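You operate a simulated robot arm through the tools that you are given. There is no shell and no other tool. Be economical: measure what you need, move in short steps, check, and stop when the job is done.

The job below is to be done with a simulated robot arm. You get a single attempt, and the scene is never put back.

## Task
Pull out the head's red mushroom button, turn its air on, clean the head.
Fine: open the blue air pipe lever; flush, blow dry, then zero the shot counter.

Only the result counts: the job must be done as asked and must still hold three seconds after the hand-in. Knocking over, shifting, dropping, spilling or breaking anything else fails it.

## Robot
A 7-joint arm with a two-finger parallel gripper on a trunk, on a base that drives. Base frame: it is fixed to the floor where the robot stands at the start and does not move with it; the origin is under the middle of the robot, x ahead of it, y to its left, z up. Units: mm, rad, N and s.
Its first joint turns from -2.897 to 2.897 rad. Places, roughly: air pipe lever [600, -1300, 800]; colour dial [600, -500, 1300]; filter a handle [400, 500, 800]; filter b handle [400, 1000, 800]; heater a dial [300, 700, 1000]; heater b dial [300, 1200, 1000]; main switch [500, 300, 1200]; mixing head [700, -400, 1600]; pour mode switch [500, 100, 1200]; pump a wheel [300, 800, 400]; pump b wheel [300, 1200, 400]; red mushroom button [500, 0, 1200]; stirrer a switch [400, 600, 1000]; stirrer b switch [400, 1100, 1000]; time dial [800, -500, 1300]; valve a lever [400, 700, 700]. Payload 3.91 kg.
Tool frame: the origin (TCP) lies between the finger pads and is the grasp point; the fingertips stand 30 mm ahead of it; z points along the fingers, y is the line along which they close. The gripper opens to 110 mm. The fingers are 20 mm wide and 10 mm thick; the gripper's body (48 by 112 mm) begins 55 mm behind the TCP.
Orientation is that of the tool frame in the base frame, as a unit quaternion [w, x, y, z]. With the fingers straight down and closing along the base's y, the tool's x points along the base's -x, its y along +y and its z along -z.

## Interface
- The arm moves only by the tool play_rows. Its argument "steps" is a list of rows, each an object of numbers (a shift or turn left out is 0, a gripper value left out holds the last): "tx", "ty", "tz": the shift along the tool's x, y, z in mm; "ax", "ay", "az": the turn, a rotation vector about the tool's x, y, z in rad; "hand": the finger opening in mm, from 0 to 110. In form: [{"tx": .., "ty": .., "tz": .., "ax": .., "ay": .., "az": .., "hand": ..}, ...]. A call has 1 to 8 rows; each row shifts and turns the commanded pose from where the row before left it, along the tool's axes as they then stand. Each row takes 0.2 s and may step no farther than 50 mm and 0.15 rad from the row before; otherwise, or with a gripper value out of range, the whole call is refused. Where a pose cannot be reached the arm comes as near as it can. A force on the tool above 40 N (or 10 N above the force at the start of the call, whichever is more), or a blocked arm, ends the call early, and 0.2 s more pass. The fingers move at their own pace (about 153 mm/s each) and stop on an object; they squeeze with about 26 N. The grip force told is the motor's: it shows also when the fingers shut on nothing. Time passes only in rows, and 0.2 s behind the last, so rows that do not move let the fingers close. The reply holds the time, the measured pose of the TCP, the force on the tool along the base axes, the opening and the grip force, in the units named above and with some noise, with the torque about the TCP (base axes, N m) and any sound that the robot's microphone picked up.
- Cameras (640 x 400 px; columns grow to the right, rows downward): "scene" is now at [6.8, 112.4, 1597]; the picture's right is [-0.28, -0.96, 0.00], its down [-0.51, 0.15, -0.84] and it looks along [0.81, -0.24, -0.54] (base axes); focal length 214 px, centre (320, 200). "wrist" rides on the gripper at [77, 7, -114] in the tool frame; the picture's right is [-0.09, 1.00, 0.00], its down [-0.80, -0.07, -0.59] and it looks along [-0.59, -0.05, 0.80] (tool axes); focal length 270 px, centre (320, 200). There is no depth. A picture from a camera that has moved, and an enlarged one, comes with that camera's place and axes in the base frame and with its lens. The place of the scene camera against the robot may be out by one fixed shift of up to 25 mm in any direction.
- capture(camera): a new picture of that camera. It takes no simulated time.
- raise_lower(by): slides the trunk up (or, below 0, down) by that many mm; the arm and the scene camera ride with it, the base frame stays. It gives what a move gives, with no picture.
- steer(legs): drives the robot by 1 to 6 legs, each [ahead, turn to the left] in mm and rad, along the robot's own axes; the way and the turn of a leg run together, so that a leg with both is an arc; at most 1500 mm and 3.142 rad a leg. The arm and the cameras ride along, it lands a little off, and it stops where it bumps. It gives what a move gives.
- pan_tilt(pan, tilt): turns the head with the scene camera to pan (to the left, within 2.705 rad either way) and tilt (down, from -0.506 to 1.204), counted from straight ahead of the robot. It gives what a move gives.
- inspect(camera, box): a new picture of the part [left, top, right, bottom] of that camera's present view, enlarged. It takes no simulated time.
- sign_off(): hands the job in; it is judged then, once.

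Work in short steps. Places have to be worked out from the pictures, the camera data and where the tool is seen: move nearer, look again, correct. Check each grasp and each placing, and mend what went wrong. You have 120 turns and 90 pictures in all, those below and enlarged ones among them. Open the gripper and draw the arm clear of the work before you hand the job in, unless the task says otherwise; then end with one line.

The tools are called after "Call:" by a JSON object that holds its "fn" and its "kwargs". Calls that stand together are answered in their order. play_rows: Moves the arm, as the interface text tells. Its arguments: {"type":"object","properties":{"steps":{"type":"array","items":{"type":"object","properties":{"tx":{"type":"number"},"ty":{"type":"number"},"tz":{"type":"number"},"ax":{"type":"number"},"ay":{"type":"number"},"az":{"type":"number"},"hand":{"type":"number"}}}}},"required":["steps"]} The other tools are called the same way: raise_lower (by) slides the trunk up or down; steer (legs) drives the base; pan_tilt (pan, tilt) turns the head that bears the scene camera; capture (camera) takes a picture; inspect (camera, box) takes an enlarged picture of a part of a camera's view; sign_off () hands the job in.

At the start:

```text
time_s: 0.0
tcp_pos: [376.3, 133.6, 1437.6]
tcp_rot: [0.001, 0.0, 1.0, 0.0]
wrist_force: [0.2, 0.0, -0.7]
ft_torque: [0.01, -0.01, -0.04]
width: 110.0
finger_force: 0.0
trunk travel left (down, up): [-550.0, 60.0]
robot x, y, heading: [-0.8, -0.5, 0.003]
head pan, tilt: [-0.283, 0.565]
```

scene: 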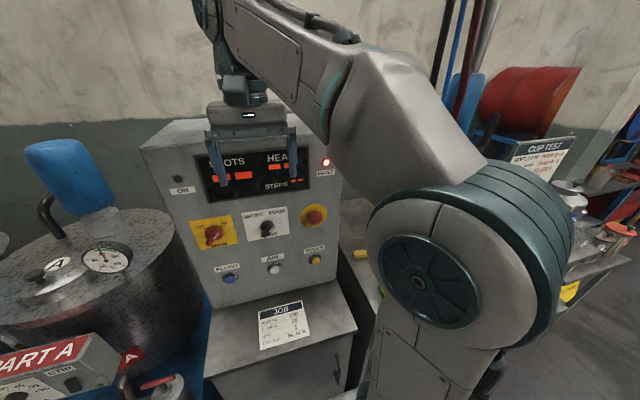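
wrist: 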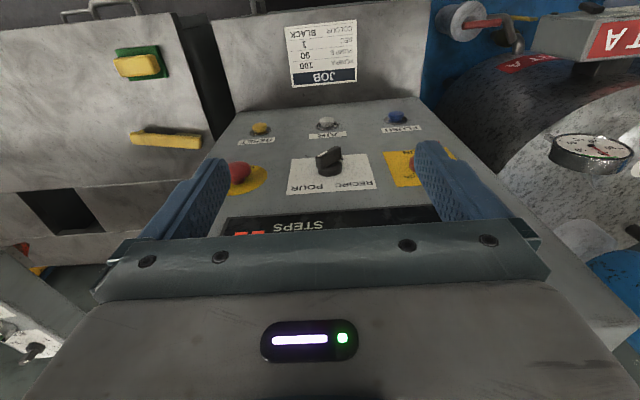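

The scene view shows the control panel: main switch, mode switch, mushroom, and FLUSH/AIR/RESET buttons. I zoom in on it before moving.

Call:
{"fn": "inspect", "kwargs": {"camera": "scene", "box": [150, 110, 390, 360]}}

Call:
{"fn": "pan_tilt", "kwargs": {"pan": -1.1, "tilt": 0.4}}

Call:
{"fn": "capture", "kwargs": {"camera": "scene"}}

```text
1.60 times, centred on (270, 235) of scene
camera zoom: at [6.8, 112.4, 1597.0], right [-0.28, -0.96, 0.0], down [-0.51, 0.15, -0.84], along [0.81, -0.24, -0.54], focal length 343 px, centre (400, 144)
```

zoom: 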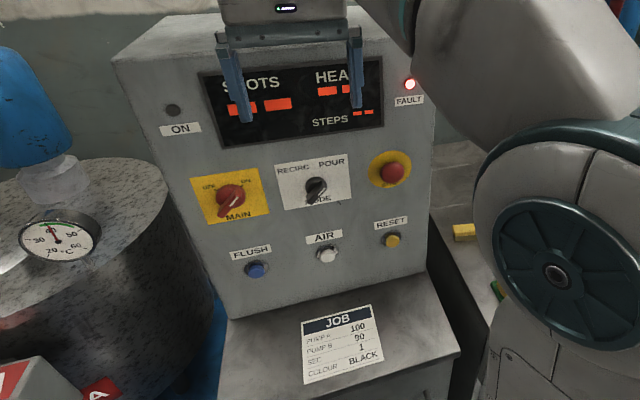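

```text
time_s: 1.1
tcp_pos: [375.7, 132.3, 1437.4]
tcp_rot: [0.0, 0.0, 1.0, 0.0]
wrist_force: [-0.1, 0.8, 0.1]
ft_torque: [0.0, 0.01, -0.02]
width: 110.0
finger_force: 0.0
trunk travel left (down, up): [-550.0, 60.0]
robot x, y, heading: [2.0, 1.2, 0.001]
head pan, tilt: [-1.1, 0.4]
```

```text
86 pictures are left
camera scene: at [-36.9, 54.9, 1612.0], right [-0.89, -0.45, 0.0], down [-0.18, 0.35, -0.92], along [0.42, -0.82, -0.39], focal length 214 px, centre (320, 200)
```

scene: 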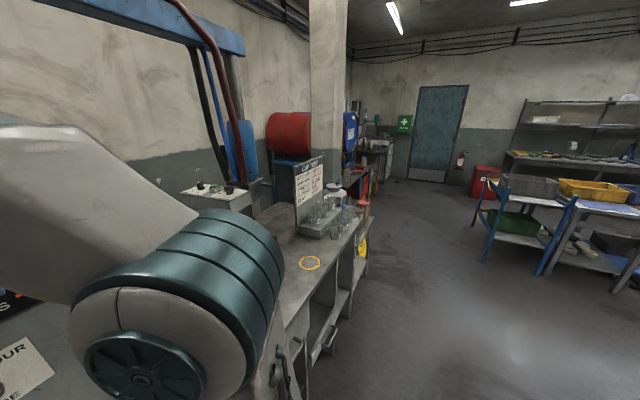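

The air pipe should be down the bench on the right. I zoom on the sign there, then turn the head back to the panel and zoom on switches and display.

Call:
{"fn": "inspect", "kwargs": {"camera": "scene", "box": [260, 120, 400, 290]}}

Call:
{"fn": "pan_tilt", "kwargs": {"pan": -0.2, "tilt": 0.6}}

Call:
{"fn": "inspect", "kwargs": {"camera": "scene", "box": [170, 120, 330, 260]}}

Call:
{"fn": "inspect", "kwargs": {"camera": "wrist", "box": [220, 90, 440, 240]}}

```text
2.35 times, centred on (330, 205) of scene
camera zoom: at [-36.9, 54.9, 1612.0], right [-0.89, -0.45, 0.0], down [-0.18, 0.35, -0.92], along [0.42, -0.82, -0.39], focal length 505 px, centre (296, 188)
```

zoom: 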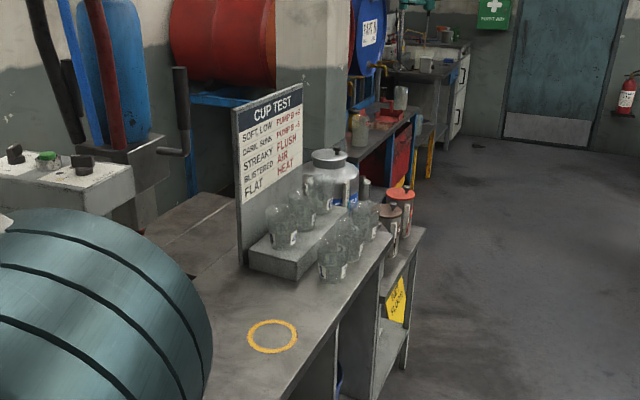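

```text
time_s: 2.3
tcp_pos: [376.0, 132.6, 1436.2]
tcp_rot: [0.0, -0.001, 1.0, 0.001]
wrist_force: [-0.5, 0.7, -0.5]
ft_torque: [0.01, -0.02, 0.0]
width: 110.2
finger_force: 0.1
trunk travel left (down, up): [-550.0, 60.0]
robot x, y, heading: [-0.9, -1.1, 0.003]
head pan, tilt: [-0.201, 0.6]
```

```text
2.86 times, centred on (250, 190) of scene
camera zoom: at [7.5, 119.7, 1593.8], right [-0.2, -0.98, 0.0], down [-0.55, 0.11, -0.83], along [0.81, -0.17, -0.56], focal length 613 px, centre (520, 229)
```

zoom: 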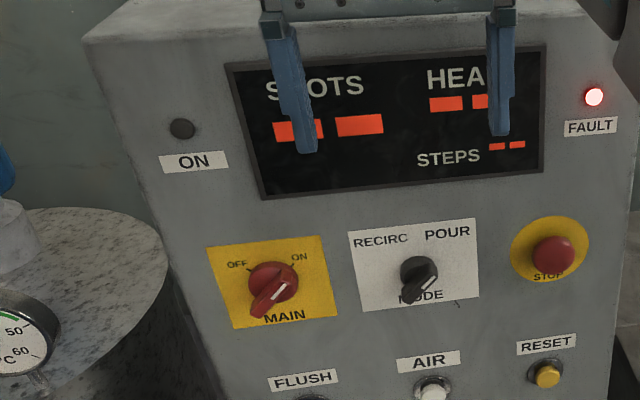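

```text
2.67 times, centred on (330, 165) of wrist
camera zoom: at [299.7, 139.8, 1551.5], right [0.09, 1.0, 0.0], down [0.8, -0.07, 0.59], along [0.59, -0.05, -0.8], focal length 721 px, centre (293, 293)
```

zoom: 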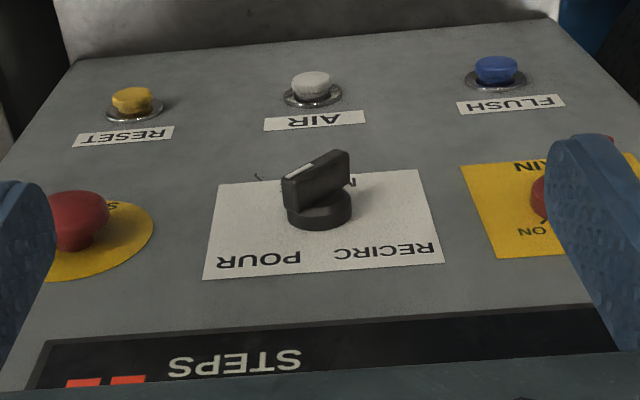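

Mushroom estimate is about [500, 0, 1195]; main and mode already point to ON/POUR. To reach with horizontal fingers I want more room, so I check behind the robot first.

Call:
{"fn": "pan_tilt", "kwargs": {"pan": -2.5, "tilt": 0.7}}

Call:
{"fn": "capture", "kwargs": {"camera": "scene"}}

Call:
{"fn": "pan_tilt", "kwargs": {"pan": -1.4, "tilt": 0.7}}

Call:
{"fn": "capture", "kwargs": {"camera": "scene"}}

```text
time_s: 4.5
tcp_pos: [376.4, 132.6, 1436.9]
tcp_rot: [0.0, 0.0, 1.0, 0.0]
wrist_force: [0.4, -0.7, 1.3]
ft_torque: [0.05, -0.02, 0.0]
width: 110.1
finger_force: 0.0
trunk travel left (down, up): [-550.0, 60.0]
robot x, y, heading: [-0.7, -0.1, 0.004]
head pan, tilt: [-2.499, 0.7]
```

```text
82 pictures are left
camera scene: at [-147.1, 86.4, 1585.2], right [-0.6, 0.8, 0.0], down [0.52, 0.39, -0.77], along [-0.61, -0.46, -0.64], focal length 214 px, centre (320, 200)
```

scene: 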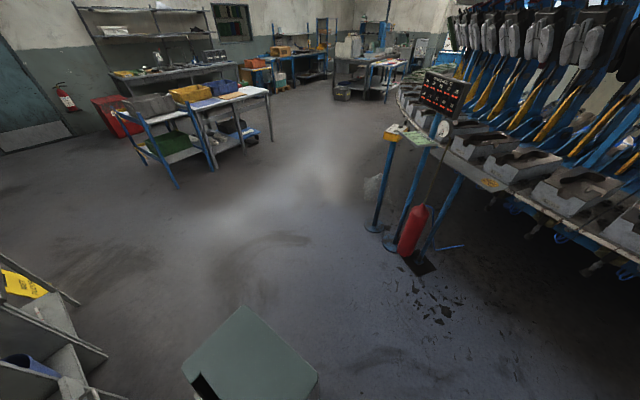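

```text
time_s: 5.8
tcp_pos: [376.1, 131.5, 1436.6]
tcp_rot: [0.001, -0.001, 1.0, 0.0]
wrist_force: [-0.1, 0.5, 0.3]
ft_torque: [-0.03, 0.01, 0.0]
width: 110.3
finger_force: 0.1
trunk travel left (down, up): [-550.0, 60.0]
robot x, y, heading: [0.8, -1.0, 0.003]
head pan, tilt: [-1.4, 0.7]
```

```text
81 pictures are left
camera scene: at [-64.7, 53.6, 1585.2], right [-0.99, -0.17, 0.0], down [-0.11, 0.63, -0.77], along [0.13, -0.75, -0.64], focal length 214 px, centre (320, 200)
```

scene: 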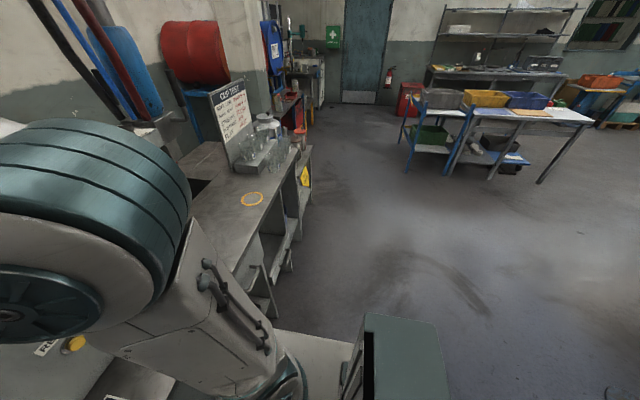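

There is open floor behind. I back up 250 mm and swing the head to the panel, then turn the tool toward horizontal.

Call:
{"fn": "steer", "kwargs": {"legs": [[-250, 0]]}}

Call:
{"fn": "pan_tilt", "kwargs": {"pan": -0.1, "tilt": 0.5}}

Call:
{"fn": "play_rows", "kwargs": {"steps": [{"ay": -0.15}, {"ay": -0.15}, {"ay": -0.15}, {"ay": -0.15}, {"ay": -0.15}, {"ay": -0.15}, {"ay": -0.15}, {"ay": -0.15}]}}

Call:
{"fn": "capture", "kwargs": {"camera": "scene"}}

Call:
{"fn": "capture", "kwargs": {"camera": "wrist"}}

```text
time_s: 7.6
tcp_pos: [130.5, 132.7, 1437.7]
tcp_rot: [0.001, -0.002, 1.0, 0.001]
wrist_force: [-0.9, -0.6, 0.7]
ft_torque: [0.02, -0.02, 0.0]
width: 109.9
finger_force: 0.0
trunk travel left (down, up): [-550.0, 60.0]
robot x, y, heading: [-246.9, -3.0, 0.003]
head pan, tilt: [-1.4, 0.7]
```

```text
time_s: 9.1
tcp_pos: [130.2, 132.8, 1435.9]
tcp_rot: [-0.001, -0.001, 1.0, 0.001]
wrist_force: [0.5, 0.0, 0.5]
ft_torque: [-0.03, -0.04, -0.01]
width: 109.9
finger_force: 0.1
trunk travel left (down, up): [-550.0, 60.0]
robot x, y, heading: [-246.6, -3.5, 0.004]
head pan, tilt: [-0.099, 0.499]
```

```text
time_s: 10.9
tcp_pos: [130.4, 133.6, 1437.7]
tcp_rot: [0.566, -0.002, 0.824, 0.001]
wrist_force: [-0.4, -0.2, 0.1]
ft_torque: [0.02, -0.02, -0.04]
width: 110.0
finger_force: 0.0
trunk travel left (down, up): [-550.0, 60.0]
robot x, y, heading: [-245.2, -2.3, 0.0]
head pan, tilt: [-0.099, 0.499]
```

```text
80 pictures are left
camera scene: at [-234.1, 128.7, 1602.9], right [-0.1, -1.0, 0.0], down [-0.48, 0.05, -0.88], along [0.87, -0.09, -0.48], focal length 214 px, centre (320, 200)
```

scene: 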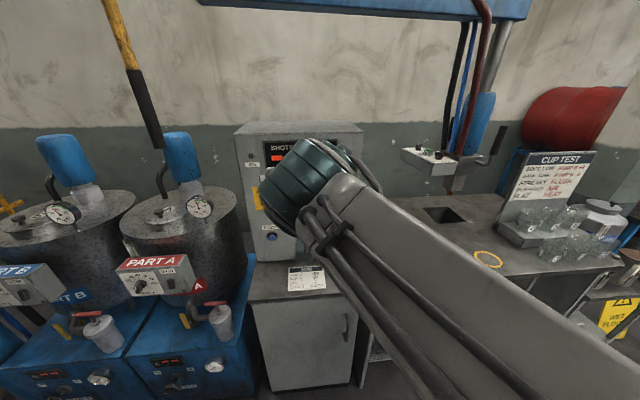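

```text
79 pictures are left
camera wrist: at [-3.4, 140.4, 1406.6], right [0.03, 1.0, 0.08], down [-0.27, -0.07, 0.96], along [0.96, -0.05, 0.26], focal length 270 px, centre (320, 200)
```

wrist: 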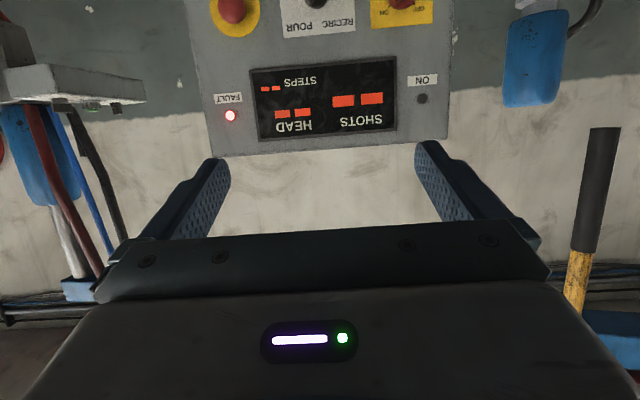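

Triangulating the two wrist views gives the mushroom at about [486, 2, 1217]. I level the tool and move the TCP to about [370, 5, 1217] in front of it.

Call:
{"fn": "play_rows", "kwargs": {"steps": [{"ay": -0.15}, {"ay": -0.15}, {"ay": -0.07, "ty": -40}, {"ty": -45}, {"ty": -43, "tx": 20}, {"tx": 45}, {"tx": 45}, {"tx": 45}]}}

Call:
{"fn": "play_rows", "kwargs": {"steps": [{"tx": 45}, {"tx": 20, "tz": 40}, {"tz": 45}, {"tz": 45}]}}

Call:
{"fn": "capture", "kwargs": {"camera": "wrist"}}

Call:
{"fn": "capture", "kwargs": {"camera": "scene"}}

```text
time_s: 11.7
tcp_pos: [179.7, 97.2, 1382.7]
tcp_rot: [0.639, 0.009, 0.769, 0.017]
wrist_force: [-0.6, 0.4, 0.2]
ft_torque: [-0.01, -0.03, -0.02]
width: 109.9
finger_force: 0.1
trunk travel left (down, up): [-550.0, 60.0]
robot x, y, heading: [-242.9, -1.0, 0.004]
head pan, tilt: [-0.099, 0.499]
stopped in row 3: the arm was blocked; the commanded pose is now the measured one
```

```text
time_s: 12.3
tcp_pos: [161.6, 194.2, 1316.5]
tcp_rot: [0.629, -0.086, 0.765, 0.109]
wrist_force: [-0.3, -0.7, -0.3]
ft_torque: [-0.01, 0.0, 0.03]
width: 109.9
finger_force: 0.0
trunk travel left (down, up): [-550.0, 60.0]
robot x, y, heading: [-242.2, 1.1, 0.003]
head pan, tilt: [-0.099, 0.499]
stopped in row 3: the arm was blocked; the commanded pose is now the measured one
```

```text
78 pictures are left
camera wrist: at [37.4, 170.5, 1263.8], right [-0.25, 0.96, 0.15], down [-0.39, -0.24, 0.89], along [0.89, 0.17, 0.43], focal length 270 px, centre (320, 200)
```

wrist: 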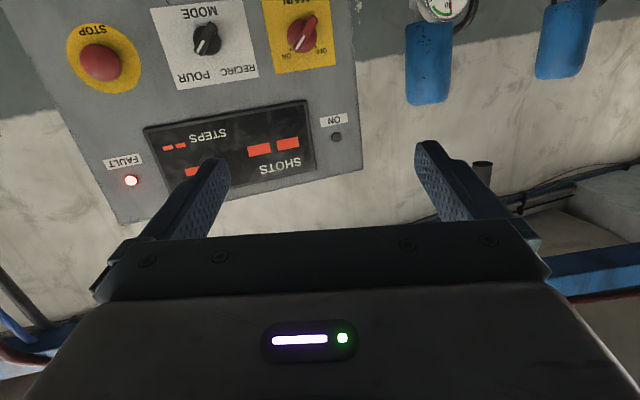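

```text
77 pictures are left
camera scene: at [-233.4, 127.0, 1601.9], right [-0.1, -1.0, 0.0], down [-0.48, 0.05, -0.88], along [0.87, -0.08, -0.48], focal length 214 px, centre (320, 200)
```

scene: 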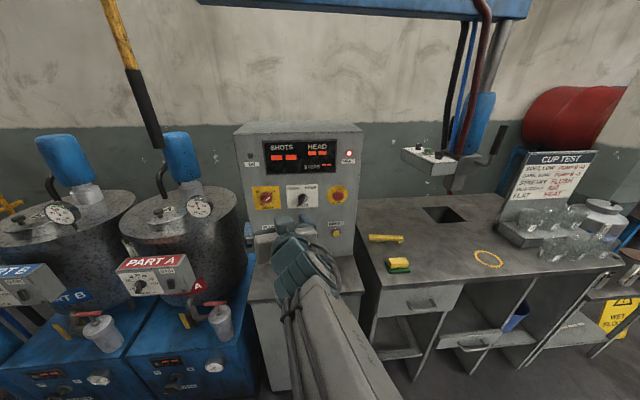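

The arm bound up when folded close to the body; the wrist is skewed left. I move it outward first (away from the fold) keeping orientation.

Call:
{"fn": "play_rows", "kwargs": {"steps": [{"tx": 8, "ty": -5, "tz": 30}, {"tx": 8, "ty": -10, "tz": 35}, {"tx": 13, "ty": -33, "tz": 20}, {"tx": 13, "ty": -33, "tz": 20}, {"tx": 13, "ty": -33, "tz": 20}]}}

```text
time_s: 12.8
tcp_pos: [140.4, 291.0, 1310.6]
tcp_rot: [0.63, -0.188, 0.733, 0.175]
wrist_force: [0.0, -0.2, 0.9]
ft_torque: [-0.01, 0.04, -0.01]
width: 109.9
finger_force: 0.1
trunk travel left (down, up): [-550.0, 60.0]
robot x, y, heading: [-243.3, -0.1, 0.003]
head pan, tilt: [-0.099, 0.499]
stopped in row 2: the arm was blocked; the commanded pose is now the measured one
```

The arm drifts left whenever pushed, so a joint limit is involved. I pitch the tool back down and look at the arm.

Call:
{"fn": "play_rows", "kwargs": {"steps": [{"ay": 0.15}, {"ay": 0.15}, {"ay": 0.15}, {"ay": 0.15}, {"ay": 0.15}]}}

Call:
{"fn": "pan_tilt", "kwargs": {"pan": 0, "tilt": 0.7}}

Call:
{"fn": "capture", "kwargs": {"camera": "scene"}}

```text
time_s: 14.0
tcp_pos: [141.0, 291.2, 1313.2]
tcp_rot: [0.316, -0.24, 0.913, 0.094]
wrist_force: [-0.3, -0.4, -0.9]
ft_torque: [0.02, -0.01, 0.05]
width: 110.1
finger_force: 0.1
trunk travel left (down, up): [-550.0, 60.0]
robot x, y, heading: [-245.6, -0.4, 0.008]
head pan, tilt: [-0.099, 0.499]
```

```text
time_s: 14.8
tcp_pos: [139.1, 292.4, 1312.2]
tcp_rot: [0.318, -0.239, 0.912, 0.094]
wrist_force: [-0.4, 0.1, -1.0]
ft_torque: [0.01, -0.01, 0.01]
width: 110.0
finger_force: 0.0
trunk travel left (down, up): [-550.0, 60.0]
robot x, y, heading: [-250.0, -1.3, 0.003]
head pan, tilt: [0.0, 0.7]
```

```text
76 pictures are left
camera scene: at [-238.6, 137.2, 1585.2], right [0.0, -1.0, 0.0], down [-0.64, 0.0, -0.77], along [0.77, 0.0, -0.64], focal length 214 px, centre (320, 200)
```

scene: 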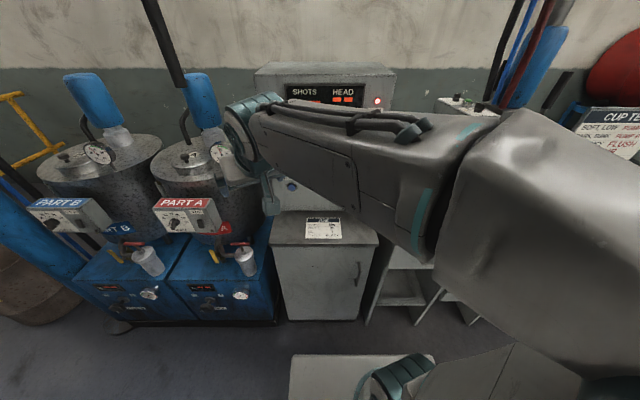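

The forearm slopes down so a level tool needs the wrist past its limit. I lower the trunk 250 mm to flatten the forearm, and lift the tool back up relative to it.

Call:
{"fn": "raise_lower", "kwargs": {"by": -250}}

```text
time_s: 17.3
tcp_pos: [139.0, 290.3, 1061.6]
tcp_rot: [0.317, -0.24, 0.913, 0.094]
wrist_force: [0.0, -0.3, 0.4]
ft_torque: [0.03, 0.02, -0.03]
width: 109.9
finger_force: 0.0
trunk travel left (down, up): [-300.0, 310.0]
robot x, y, heading: [-245.4, -3.2, 0.003]
head pan, tilt: [0.0, 0.7]
```

Now I shift the TCP back up and right to about [250, 60, 1290], then undo the yaw.

Call:
{"fn": "play_rows", "kwargs": {"steps": [{"tx": -19, "ty": -36, "tz": -28}, {"tx": -19, "ty": -36, "tz": -28}, {"tx": -19, "ty": -36, "tz": -28}, {"tx": -19, "ty": -36, "tz": -28}, {"tx": -19, "ty": -36, "tz": -28}, {"tx": -19, "ty": -36, "tz": -28}, {"tx": -19, "ty": -36, "tz": -28}]}}

Call:
{"fn": "play_rows", "kwargs": {"steps": [{"ax": 0.081, "ay": -0.003, "az": 0.102}, {"ax": 0.081, "ay": -0.003, "az": 0.102}, {"ax": 0.081, "ay": -0.003, "az": 0.102}, {"ax": 0.081, "ay": -0.003, "az": 0.102}]}}

```text
time_s: 18.9
tcp_pos: [252.9, 58.8, 1292.0]
tcp_rot: [0.318, -0.24, 0.913, 0.094]
wrist_force: [-1.0, 0.2, -0.7]
ft_torque: [-0.04, 0.01, 0.0]
width: 109.8
finger_force: 0.1
trunk travel left (down, up): [-300.0, 310.0]
robot x, y, heading: [-245.7, -0.8, 0.006]
head pan, tilt: [0.0, 0.7]
```

```text
time_s: 19.9
tcp_pos: [250.6, 59.2, 1292.3]
tcp_rot: [0.333, 0.005, 0.943, 0.01]
wrist_force: [0.8, 0.5, 0.0]
ft_torque: [0.0, -0.01, 0.0]
width: 110.0
finger_force: 0.0
trunk travel left (down, up): [-300.0, 310.0]
robot x, y, heading: [-245.7, -2.6, 0.002]
head pan, tilt: [0.0, 0.7]
```

That works and the yaw is square again. Now pitch the tool up further toward level, and look.

Call:
{"fn": "play_rows", "kwargs": {"steps": [{"ay": -0.15}, {"ay": -0.15}, {"ay": -0.15}, {"ay": -0.15}, {"ay": -0.1}]}}

Call:
{"fn": "capture", "kwargs": {"camera": "wrist"}}

Call:
{"fn": "capture", "kwargs": {"camera": "scene"}}

```text
time_s: 21.1
tcp_pos: [250.7, 58.3, 1293.3]
tcp_rot: [0.635, 0.008, 0.772, 0.007]
wrist_force: [0.1, -0.1, -1.0]
ft_torque: [-0.01, -0.02, -0.01]
width: 110.2
finger_force: 0.0
trunk travel left (down, up): [-300.0, 310.0]
robot x, y, heading: [-243.8, 1.9, 0.005]
head pan, tilt: [0.0, 0.7]
```

```text
75 pictures are left
camera wrist: at [123.7, 67.4, 1239.5], right [0.02, 0.99, 0.11], down [-0.43, -0.09, 0.9], along [0.9, -0.06, 0.43], focal length 270 px, centre (320, 200)
```

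wrist: 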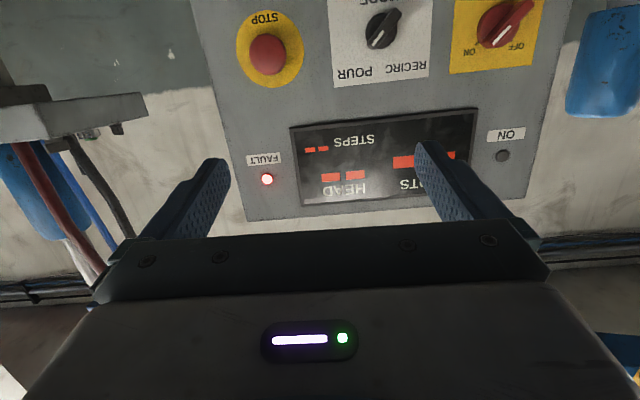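

```text
74 pictures are left
camera scene: at [-238.8, 137.1, 1335.2], right [0.0, -1.0, 0.0], down [-0.64, 0.0, -0.77], along [0.77, 0.0, -0.64], focal length 214 px, centre (320, 200)
```

scene: 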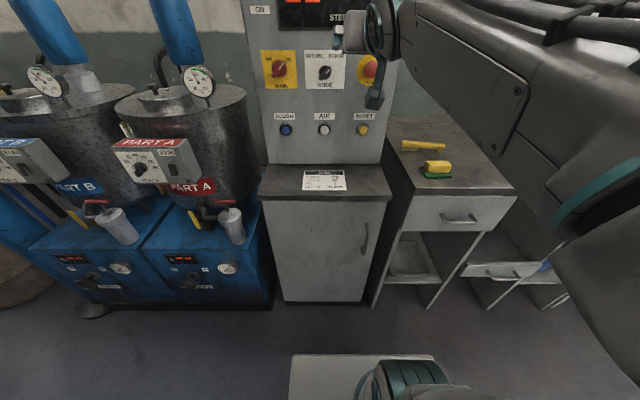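

Mushroom again resolves to about [486, 2, 1215], 40 mm wide. I level the tool fully and align with it, stopping ~110 mm short.

Call:
{"fn": "play_rows", "kwargs": {"steps": [{"tx": 40, "ty": -28}, {"tx": 39, "ty": -28}, {"ay": -0.1, "tz": 20}, {"ay": -0.095, "tz": 40}, {"tz": 40}, {"tz": 25, "hand": 80}]}}

Call:
{"fn": "capture", "kwargs": {"camera": "wrist"}}

```text
time_s: 22.5
tcp_pos: [362.5, 4.5, 1205.8]
tcp_rot: [0.708, 0.008, 0.707, 0.007]
wrist_force: [0.1, 0.2, 0.4]
ft_torque: [0.04, 0.01, -0.01]
width: 80.0
finger_force: 0.2
trunk travel left (down, up): [-300.0, 310.0]
robot x, y, heading: [-244.6, -2.7, 0.0]
head pan, tilt: [0.0, 0.7]
```

```text
73 pictures are left
camera wrist: at [248.6, 13.2, 1128.8], right [0.0, 0.99, 0.11], down [-0.6, -0.09, 0.8], along [0.8, -0.07, 0.59], focal length 270 px, centre (320, 200)
```

wrist: 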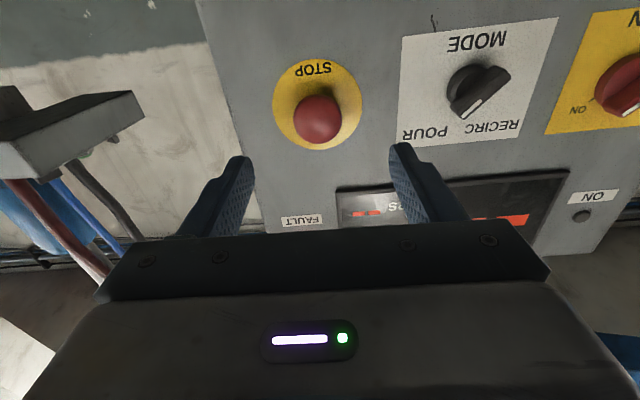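

Mushroom confirmed at [488, 1, 1213]. I correct alignment and advance to x≈445.

Call:
{"fn": "play_rows", "kwargs": {"steps": [{"tx": -7.5, "ty": -3.5, "tz": 10}, {"tz": 40}, {"tz": 33}]}}

Call:
{"fn": "capture", "kwargs": {"camera": "wrist"}}

```text
time_s: 23.3
tcp_pos: [442.9, 0.4, 1214.8]
tcp_rot: [0.707, 0.008, 0.707, 0.008]
wrist_force: [0.5, 0.4, -0.4]
ft_torque: [-0.03, 0.01, 0.0]
width: 80.0
finger_force: 0.1
trunk travel left (down, up): [-300.0, 310.0]
robot x, y, heading: [-245.5, -4.6, 0.003]
head pan, tilt: [0.0, 0.7]
```

```text
72 pictures are left
camera wrist: at [329.3, 9.8, 1137.8], right [0.0, 0.99, 0.11], down [-0.59, -0.09, 0.8], along [0.8, -0.07, 0.59], focal length 270 px, centre (320, 200)
```

wrist: 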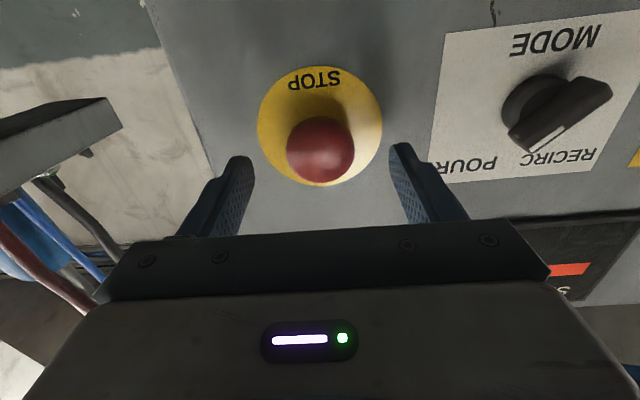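

Fingers straddle the head well. I advance 27 mm and close.

Call:
{"fn": "play_rows", "kwargs": {"steps": [{"tz": 15}, {"tz": 12}, {"hand": 20}, {}, {}]}}

Call:
{"fn": "capture", "kwargs": {"camera": "wrist"}}

```text
time_s: 24.5
tcp_pos: [470.2, 0.8, 1213.5]
tcp_rot: [0.707, 0.007, 0.707, 0.007]
wrist_force: [2.7, 2.1, -1.6]
ft_torque: [0.04, 0.05, 0.09]
width: 42.3
finger_force: 44.5
trunk travel left (down, up): [-300.0, 310.0]
robot x, y, heading: [-242.7, -1.8, -0.0]
head pan, tilt: [0.0, 0.7]
```

```text
71 pictures are left
camera wrist: at [355.7, 9.9, 1136.5], right [0.0, 0.99, 0.11], down [-0.59, -0.09, 0.8], along [0.8, -0.07, 0.59], focal length 270 px, centre (320, 200)
```

wrist: 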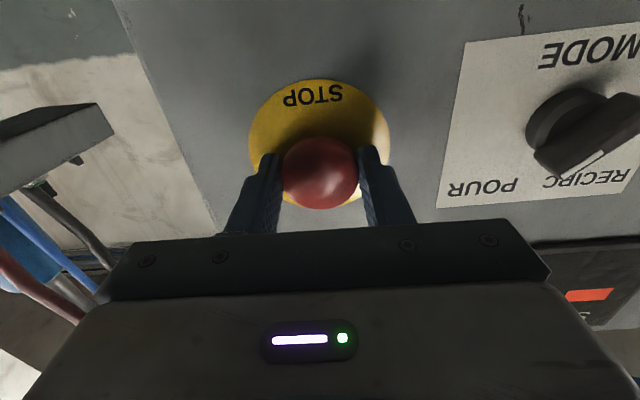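

Gripped at 42 mm. I pull straight back gently.

Call:
{"fn": "play_rows", "kwargs": {"steps": [{"tz": -5}, {"tz": -5}, {"tz": -5}, {}]}}

Call:
{"fn": "capture", "kwargs": {"camera": "wrist"}}

```text
time_s: 25.5
tcp_pos: [460.4, 2.0, 1212.9]
tcp_rot: [0.707, 0.009, 0.707, 0.006]
wrist_force: [38.8, 1.2, 9.7]
ft_torque: [0.06, -0.21, 0.0]
width: 42.3
finger_force: 44.9
trunk travel left (down, up): [-300.0, 310.0]
robot x, y, heading: [-243.3, -2.0, 0.001]
head pan, tilt: [0.0, 0.7]
```

```text
70 pictures are left
camera wrist: at [345.8, 10.1, 1136.5], right [0.0, 0.99, 0.11], down [-0.59, -0.09, 0.8], along [0.8, -0.07, 0.59], focal length 270 px, centre (320, 200)
```

wrist: 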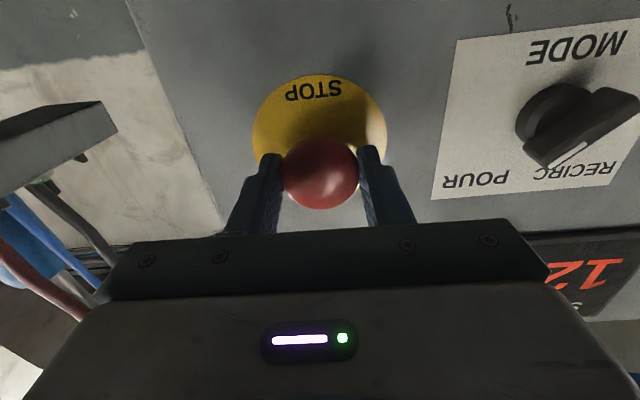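

It came out 10 mm and the display is live ("12"). I release and back away, then look at the panel.

Call:
{"fn": "play_rows", "kwargs": {"steps": [{"hand": 80}, {}, {"tz": -40}, {"tz": -40}, {"tz": -40}]}}

Call:
{"fn": "capture", "kwargs": {"camera": "wrist"}}

Call:
{"fn": "pan_tilt", "kwargs": {"pan": -0.9, "tilt": 0.4}}

Call:
{"fn": "capture", "kwargs": {"camera": "scene"}}

```text
time_s: 26.7
tcp_pos: [333.8, 2.2, 1215.1]
tcp_rot: [0.708, 0.009, 0.707, 0.007]
wrist_force: [-0.1, -0.2, 0.4]
ft_torque: [0.0, 0.01, 0.0]
width: 80.0
finger_force: 0.0
trunk travel left (down, up): [-300.0, 310.0]
robot x, y, heading: [-244.2, -0.5, 0.006]
head pan, tilt: [0.0, 0.7]
```

```text
69 pictures are left
camera wrist: at [219.2, 11.1, 1138.0], right [0.0, 0.99, 0.11], down [-0.6, -0.09, 0.8], along [0.8, -0.07, 0.59], focal length 270 px, centre (320, 200)
```

wrist: 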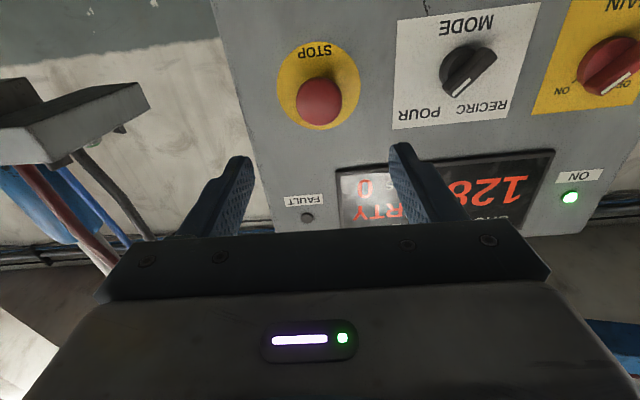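

```text
time_s: 27.9
tcp_pos: [333.7, 2.2, 1216.1]
tcp_rot: [0.707, 0.009, 0.707, 0.007]
wrist_force: [-0.2, 0.0, 0.4]
ft_torque: [0.01, 0.01, 0.04]
width: 79.9
finger_force: 0.0
trunk travel left (down, up): [-300.0, 310.0]
robot x, y, heading: [-244.0, -0.2, 0.002]
head pan, tilt: [-0.901, 0.4]
```

```text
68 pictures are left
camera scene: at [-266.0, 64.5, 1362.0], right [-0.78, -0.62, 0.0], down [-0.24, 0.3, -0.92], along [0.57, -0.72, -0.39], focal length 214 px, centre (320, 200)
```

scene: 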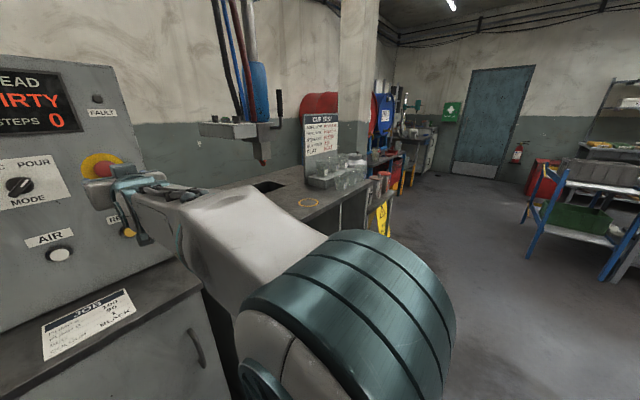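

Power on, fault out, HEAD shows DIRTY, STEPS 0. The air lever should be near pixel (341,187); I zoom there.

Call:
{"fn": "inspect", "kwargs": {"camera": "scene", "box": [260, 80, 440, 240]}}

```text
2.50 times, centred on (350, 160) of scene
camera zoom: at [-266.0, 64.5, 1362.0], right [-0.78, -0.62, 0.0], down [-0.24, 0.3, -0.92], along [0.57, -0.72, -0.39], focal length 536 px, centre (245, 300)
```

zoom: 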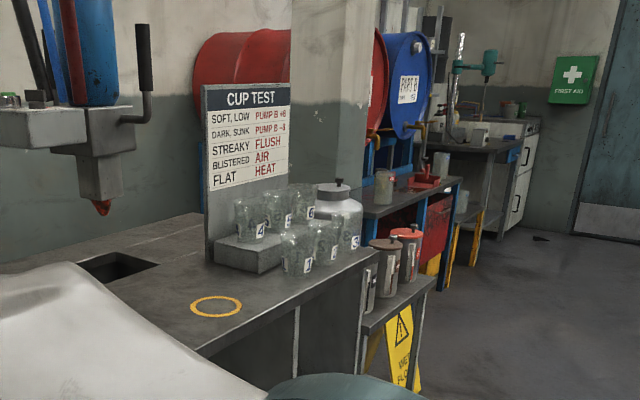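

The lever isn't visible from here; it is probably hidden beyond the bench end. I back off 150 mm, turn right, drive 1100 mm and look.

Call:
{"fn": "steer", "kwargs": {"legs": [[-200, 0], [0, -1.57], [1000, 0]]}}

Call:
{"fn": "pan_tilt", "kwargs": {"pan": 1.2, "tilt": 0.5}}

Call:
{"fn": "capture", "kwargs": {"camera": "scene"}}

```text
time_s: 38.2
tcp_pos: [-483.7, -1582.2, 1215.2]
tcp_rot: [0.499, 0.511, 0.488, -0.501]
wrist_force: [-0.4, 0.0, -0.1]
ft_torque: [-0.02, 0.01, -0.03]
width: 80.2
finger_force: 0.0
trunk travel left (down, up): [-300.0, 310.0]
robot x, y, heading: [-472.4, -998.0, -1.595]
head pan, tilt: [-0.901, 0.4]
```

```text
time_s: 40.2
tcp_pos: [-482.5, -1581.3, 1214.3]
tcp_rot: [0.498, 0.512, 0.488, -0.502]
wrist_force: [-0.1, -0.4, 0.4]
ft_torque: [-0.04, 0.01, -0.04]
width: 80.1
finger_force: 0.2
trunk travel left (down, up): [-300.0, 310.0]
robot x, y, heading: [-467.3, -1008.0, -1.593]
head pan, tilt: [1.201, 0.499]
```

```text
66 pictures are left
camera scene: at [-237.4, -978.1, 1352.9], right [-0.38, -0.92, 0.0], down [-0.44, 0.18, -0.88], along [0.81, -0.34, -0.48], focal length 214 px, centre (320, 200)
```

scene: 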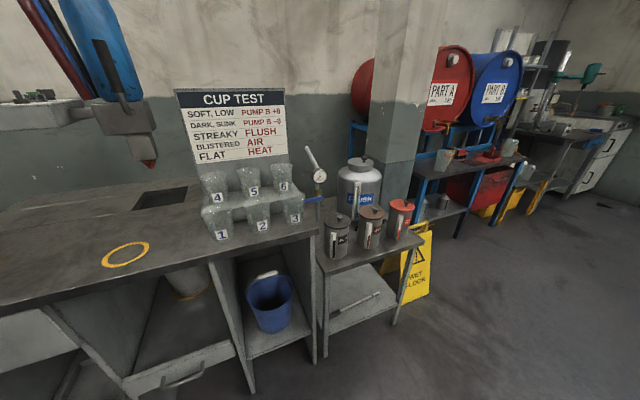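

A lever with a gauge and blue pipe is between the bench end and the low table near (315,175). Zooming in.

Call:
{"fn": "inspect", "kwargs": {"camera": "scene", "box": [260, 130, 440, 270]}}

```text
2.86 times, centred on (350, 200) of scene
camera zoom: at [-237.4, -978.1, 1352.9], right [-0.38, -0.92, 0.0], down [-0.44, 0.18, -0.88], along [0.81, -0.34, -0.48], focal length 613 px, centre (234, 200)
```

zoom: 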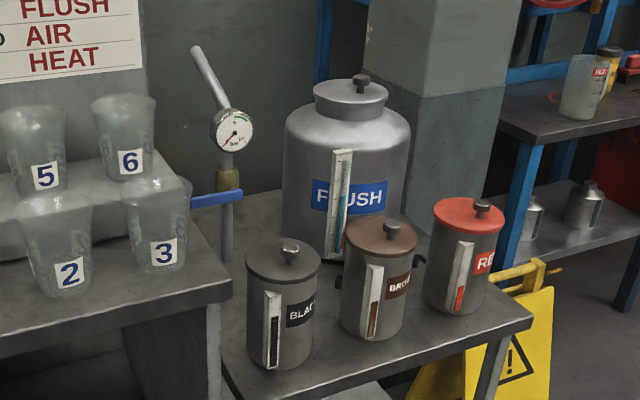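

The blue lever sits horizontally on a brass valve on a vertical pipe, about [610, -1295, 860], behind the low table with paint cans. I pitch the tool 45° down here, then drive in front of it.

Call:
{"fn": "play_rows", "kwargs": {"steps": [{"ay": 0.15}, {"ay": 0.15}, {"ay": 0.15}, {"ay": 0.15}, {"ay": 0.15}]}}

Call:
{"fn": "steer", "kwargs": {"legs": [[270, 0], [0, 1.59], [120, 0]]}}

Call:
{"fn": "pan_tilt", "kwargs": {"pan": -0.1, "tilt": 0.45}}

Call:
{"fn": "capture", "kwargs": {"camera": "scene"}}

Call:
{"fn": "capture", "kwargs": {"camera": "wrist"}}

```text
time_s: 41.4
tcp_pos: [-484.2, -1580.5, 1215.6]
tcp_rot: [0.285, 0.661, 0.636, -0.279]
wrist_force: [0.0, -0.2, -0.3]
ft_torque: [0.0, 0.01, 0.02]
width: 80.0
finger_force: 0.1
trunk travel left (down, up): [-300.0, 310.0]
robot x, y, heading: [-471.1, -1008.5, -1.595]
head pan, tilt: [1.201, 0.499]
```

```text
time_s: 48.1
tcp_pos: [222.0, -1250.3, 1214.3]
tcp_rot: [0.4, -0.008, 0.916, 0.016]
wrist_force: [0.6, 0.1, -0.9]
ft_torque: [-0.04, 0.0, 0.01]
width: 80.0
finger_force: 0.0
trunk travel left (down, up): [-300.0, 310.0]
robot x, y, heading: [-356.9, -1270.2, 0.028]
head pan, tilt: [1.201, 0.499]
```

```text
time_s: 49.6
tcp_pos: [221.0, -1247.7, 1214.5]
tcp_rot: [0.399, -0.008, 0.917, 0.016]
wrist_force: [-0.4, 0.2, -0.1]
ft_torque: [-0.01, -0.02, -0.02]
width: 80.0
finger_force: 0.1
trunk travel left (down, up): [-300.0, 310.0]
robot x, y, heading: [-356.1, -1265.7, 0.033]
head pan, tilt: [-0.099, 0.45]
```

```text
64 pictures are left
camera scene: at [-348.0, -1138.6, 1357.4], right [-0.07, -1.0, 0.0], down [-0.43, 0.03, -0.9], along [0.9, -0.06, -0.44], focal length 214 px, centre (320, 200)
```

scene: 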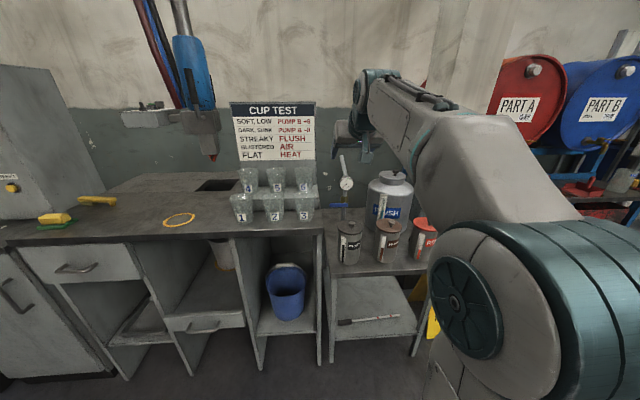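

```text
63 pictures are left
camera wrist: at [85.3, -1245.8, 1236.3], right [0.03, 1.0, 0.09], down [0.11, -0.09, 0.99], along [0.99, -0.02, -0.11], focal length 270 px, centre (320, 200)
```

wrist: 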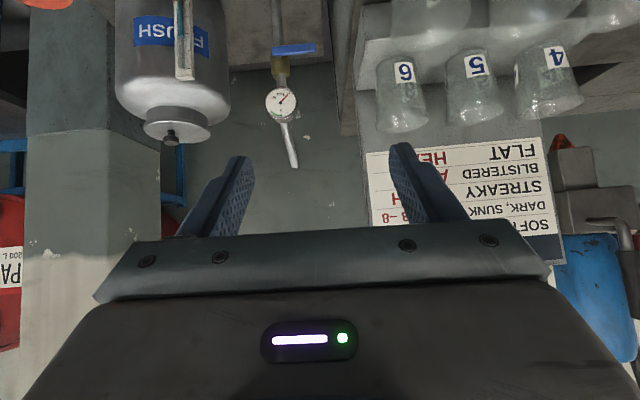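

Call:
{"fn": "inspect", "kwargs": {"camera": "wrist", "box": [220, 0, 380, 100]}}

Call:
{"fn": "inspect", "kwargs": {"camera": "scene", "box": [280, 140, 440, 280]}}

```text
4.00 times, centred on (300, 50) of wrist
camera zoom: at [85.3, -1245.8, 1236.3], right [0.03, 1.0, 0.09], down [0.11, -0.09, 0.99], along [0.99, -0.02, -0.11], focal length 1081 px, centre (400, 800)
```

zoom: 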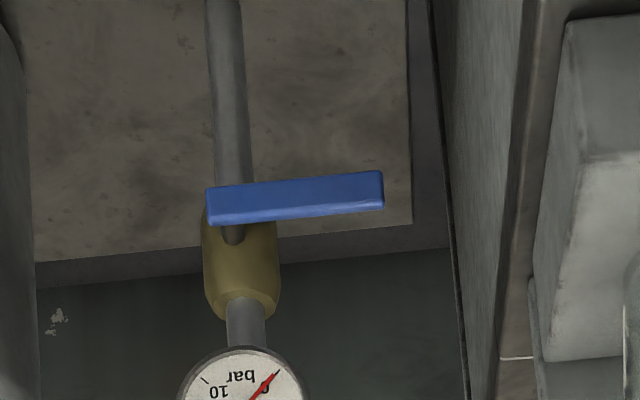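

```text
2.86 times, centred on (360, 210) of scene
camera zoom: at [-348.0, -1138.6, 1357.4], right [-0.07, -1.0, 0.0], down [-0.43, 0.03, -0.9], along [0.9, -0.06, -0.44], focal length 613 px, centre (206, 171)
```

zoom: 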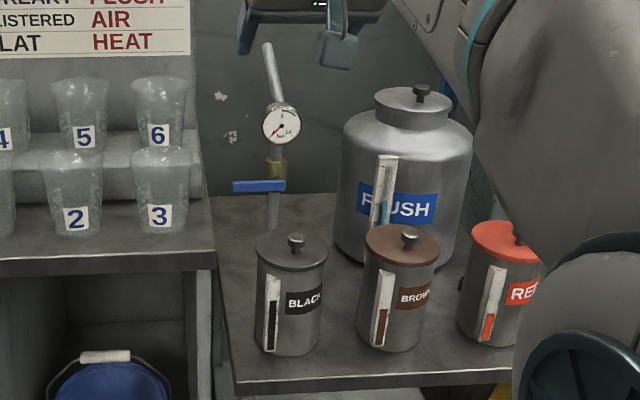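

The lever pivots at its right end on a stem facing me (gauge reads 0), so open means turned 90° to align with the pipe. I drive 220 mm nearer and take a second wrist view for triangulation.

Call:
{"fn": "steer", "kwargs": {"legs": [[220, -0.03]]}}

Call:
{"fn": "capture", "kwargs": {"camera": "wrist"}}

```text
time_s: 51.3
tcp_pos: [442.4, -1262.2, 1213.9]
tcp_rot: [0.399, 0.006, 0.917, 0.009]
wrist_force: [0.7, 0.7, 0.4]
ft_torque: [0.01, 0.01, 0.01]
width: 80.1
finger_force: 0.0
trunk travel left (down, up): [-300.0, 310.0]
robot x, y, heading: [-135.9, -1265.5, -0.002]
head pan, tilt: [-0.099, 0.45]
```

```text
60 pictures are left
camera wrist: at [306.8, -1255.8, 1236.2], right [0.06, 0.99, 0.09], down [0.11, -0.09, 0.99], along [0.99, -0.05, -0.12], focal length 270 px, centre (320, 200)
```

wrist: 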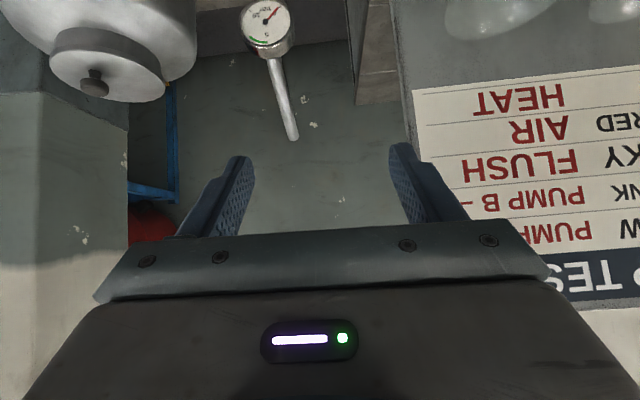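

Gauge triangulates to [620, -1318, 967]; lever pivot about [610, -1316, 856], tip at y≈-1237. I close the fingers and descend toward a point above and in front of it, then look.

Call:
{"fn": "play_rows", "kwargs": {"steps": [{"tx": 18, "ty": 2.5, "tz": 40, "hand": 0}, {"tx": 18, "ty": 2.5, "tz": 40}, {"tx": 18, "ty": 2.5, "tz": 40}, {"tx": 18, "ty": 2.5, "tz": 40}, {"tx": 18, "ty": 2.5, "tz": 35}]}}

Call:
{"fn": "capture", "kwargs": {"camera": "wrist"}}

Call:
{"fn": "capture", "kwargs": {"camera": "scene"}}

```text
time_s: 52.5
tcp_pos: [527.3, -1245.2, 1016.0]
tcp_rot: [0.399, 0.007, 0.917, 0.008]
wrist_force: [0.3, 0.1, -1.1]
ft_torque: [-0.01, 0.01, 0.02]
width: 0.0
finger_force: 26.2
trunk travel left (down, up): [-300.0, 310.0]
robot x, y, heading: [-136.3, -1266.7, 0.001]
head pan, tilt: [-0.099, 0.45]
```

```text
59 pictures are left
camera wrist: at [390.5, -1238.7, 1037.1], right [0.06, 0.99, 0.09], down [0.11, -0.09, 0.99], along [0.99, -0.05, -0.12], focal length 270 px, centre (320, 200)
```

wrist: 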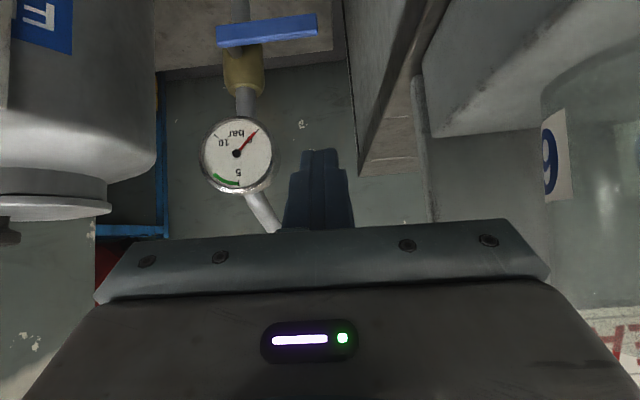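

```text
58 pictures are left
camera scene: at [-122.8, -1135.7, 1357.4], right [-0.1, -0.99, 0.0], down [-0.43, 0.04, -0.9], along [0.9, -0.09, -0.44], focal length 214 px, centre (320, 200)
```

scene: 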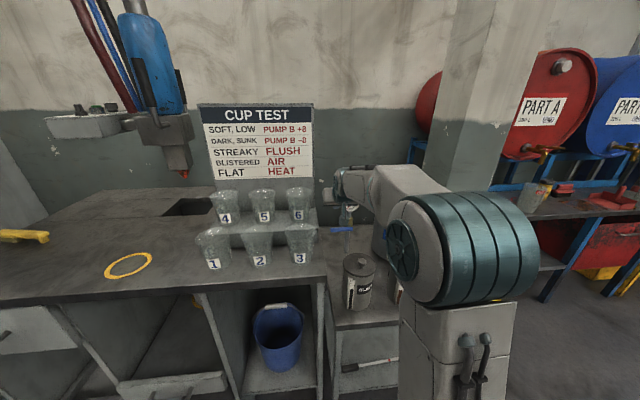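

Two views put the lever at x≈600, z≈865, from y=-1310 (pivot) to -1238 (tip). I position the closed fingertips just above the free end.

Call:
{"fn": "play_rows", "kwargs": {"steps": [{"tx": 13.7, "ty": -1.7, "tz": 37}, {"tx": 13.7, "ty": -1.7, "tz": 37}, {"tx": 13.7, "ty": -1.7, "tz": 37}]}}

Call:
{"fn": "capture", "kwargs": {"camera": "wrist"}}

```text
time_s: 53.3
tcp_pos: [579.7, -1249.2, 910.6]
tcp_rot: [0.4, 0.007, 0.917, 0.008]
wrist_force: [-1.0, -0.1, 0.7]
ft_torque: [0.02, 0.01, 0.0]
width: 0.0
finger_force: 25.7
trunk travel left (down, up): [-300.0, 310.0]
robot x, y, heading: [-132.8, -1261.4, 0.002]
head pan, tilt: [-0.099, 0.45]
```

```text
57 pictures are left
camera wrist: at [444.0, -1241.2, 931.5], right [0.06, 0.99, 0.09], down [0.11, -0.09, 0.99], along [0.99, -0.05, -0.12], focal length 270 px, centre (320, 200)
```

wrist: 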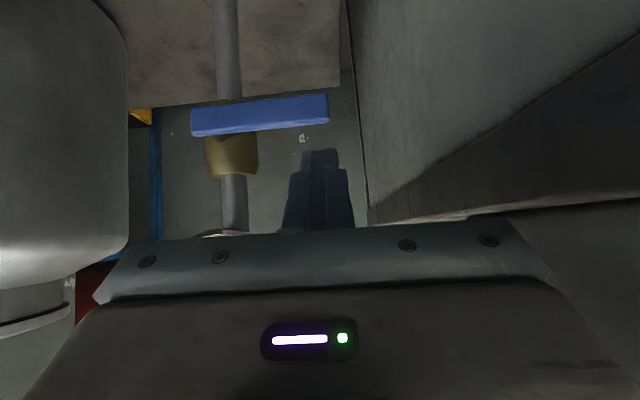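

Tip is just above the lever end. I push down about 40 mm in small steps.

Call:
{"fn": "play_rows", "kwargs": {"steps": [{"tx": -4, "tz": 4.4}, {"tx": 7.3, "tz": 6.8}, {"tx": 7.3, "tz": 6.8}, {"tx": 7.3, "tz": 6.8}, {"tx": 7.3, "tz": 6.8}]}}

Call:
{"fn": "capture", "kwargs": {"camera": "wrist"}}

```text
time_s: 54.5
tcp_pos: [583.3, -1249.3, 870.3]
tcp_rot: [0.4, 0.006, 0.916, 0.009]
wrist_force: [0.6, -0.5, 1.2]
ft_torque: [-0.01, 0.04, -0.03]
width: 0.0
finger_force: 25.9
trunk travel left (down, up): [-300.0, 310.0]
robot x, y, heading: [-137.3, -1265.7, -0.001]
head pan, tilt: [-0.099, 0.45]
```

```text
56 pictures are left
camera wrist: at [447.6, -1242.0, 892.3], right [0.06, 0.99, 0.09], down [0.11, -0.09, 0.99], along [0.99, -0.05, -0.11], focal length 270 px, centre (320, 200)
```

wrist: 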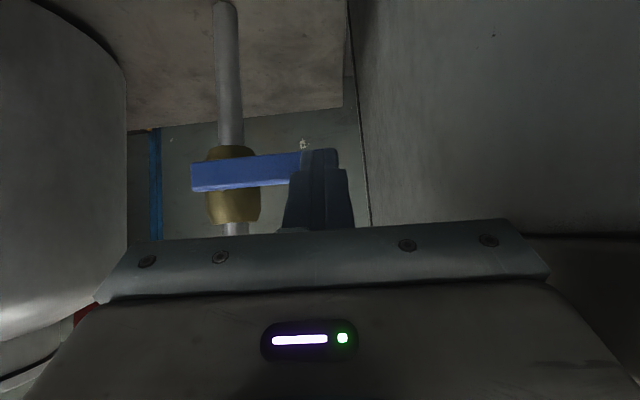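

The tip passed in front of the lever; it is a bit further back than judged. I go up 40, forward 18, and down again.

Call:
{"fn": "play_rows", "kwargs": {"steps": [{"tx": -14.6, "tz": -13.6}, {"tx": -14.6, "tz": -13.6}, {"tx": -12.2, "tz": 13.1}, {"tx": 7.3, "tz": 6.8}, {"tx": 7.3, "tz": 6.8}, {"tx": 7.3, "tz": 6.8}]}}

Call:
{"fn": "capture", "kwargs": {"camera": "wrist"}}

```text
time_s: 55.9
tcp_pos: [600.2, -1248.9, 880.9]
tcp_rot: [0.4, 0.005, 0.917, 0.01]
wrist_force: [0.2, -0.2, 0.5]
ft_torque: [0.05, -0.02, 0.03]
width: 0.0
finger_force: 26.0
trunk travel left (down, up): [-300.0, 310.0]
robot x, y, heading: [-134.7, -1263.0, 0.002]
head pan, tilt: [-0.099, 0.45]
```

```text
55 pictures are left
camera wrist: at [465.1, -1241.2, 901.7], right [0.06, 0.99, 0.09], down [0.11, -0.09, 0.99], along [0.99, -0.05, -0.11], focal length 270 px, centre (320, 200)
```

wrist: 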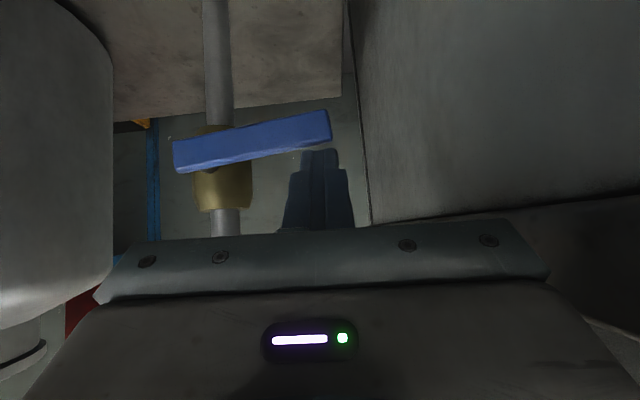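

The lever is turning downward. I follow its arc: down and then to the right (−y).

Call:
{"fn": "play_rows", "kwargs": {"steps": [{"tx": 5.5, "tz": 5.1, "ty": -1}, {"tx": 5.5, "tz": 5.1, "ty": -2}, {"tx": 5.1, "tz": 4.8, "ty": -5}, {"tx": 5.1, "tz": 4.8, "ty": -5}, {"tx": 4.4, "tz": 4.1, "ty": -6.5}, {"tx": 4.4, "tz": 4.1, "ty": -6.5}]}}

Call:
{"fn": "capture", "kwargs": {"camera": "wrist"}}

```text
time_s: 57.3
tcp_pos: [603.8, -1265.9, 842.4]
tcp_rot: [0.403, 0.004, 0.915, 0.012]
wrist_force: [17.5, 28.5, 19.0]
ft_torque: [-0.56, 3.25, -4.41]
width: 0.1
finger_force: 26.1
trunk travel left (down, up): [-300.0, 310.0]
robot x, y, heading: [-135.8, -1261.5, 0.006]
head pan, tilt: [-0.099, 0.45]
```

```text
54 pictures are left
camera wrist: at [468.0, -1259.4, 863.0], right [0.06, 0.99, 0.09], down [0.1, -0.1, 0.99], along [0.99, -0.05, -0.11], focal length 270 px, centre (320, 200)
```

wrist: 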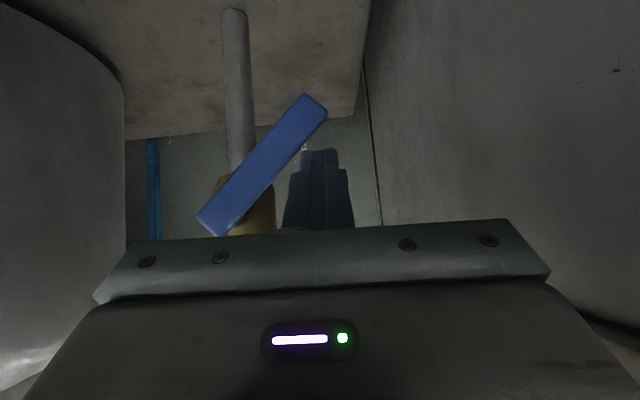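

The lever is about halfway, but the torque suggests something also touches far behind the fingertip, possibly a can. I check with the scene camera.

Call:
{"fn": "inspect", "kwargs": {"camera": "scene", "box": [290, 140, 450, 330]}}

```text
2.11 times, centred on (370, 235) of scene
camera zoom: at [-123.1, -1132.4, 1357.4], right [-0.09, -1.0, 0.0], down [-0.43, 0.04, -0.9], along [0.9, -0.09, -0.44], focal length 452 px, centre (215, 126)
```

zoom: 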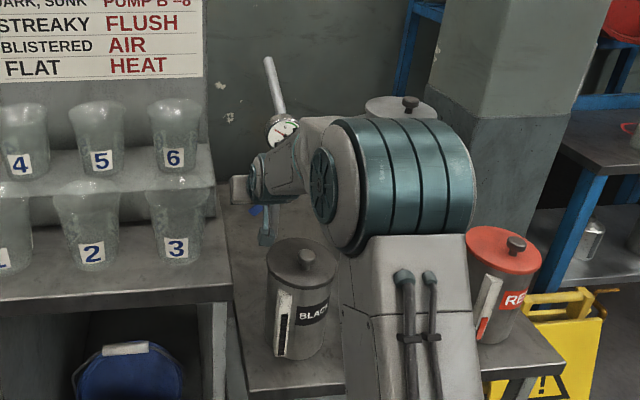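

The can looks unmoved but I don't trust that load. I undo the last small steps and read the force.

Call:
{"fn": "play_rows", "kwargs": {"steps": [{"tx": -4.4, "tz": -4.1, "ty": 6.5}]}}

Call:
{"fn": "play_rows", "kwargs": {"steps": [{"tx": -4.4, "tz": -4.1, "ty": 6.5}]}}

```text
time_s: 57.7
tcp_pos: [604.0, -1267.4, 839.6]
tcp_rot: [0.396, 0.007, 0.918, 0.008]
wrist_force: [20.2, 20.6, -14.1]
ft_torque: [-0.43, -1.75, -3.28]
width: 0.0
finger_force: 26.3
trunk travel left (down, up): [-300.0, 310.0]
robot x, y, heading: [-131.4, -1265.6, -0.003]
head pan, tilt: [-0.099, 0.45]
```

```text
time_s: 58.1
tcp_pos: [599.3, -1267.0, 852.7]
tcp_rot: [0.399, 0.008, 0.917, 0.006]
wrist_force: [0.8, -0.6, -0.7]
ft_torque: [-0.02, 0.01, 0.03]
width: 0.1
finger_force: 25.9
trunk travel left (down, up): [-300.0, 310.0]
robot x, y, heading: [-135.1, -1264.7, -0.006]
head pan, tilt: [-0.099, 0.45]
```

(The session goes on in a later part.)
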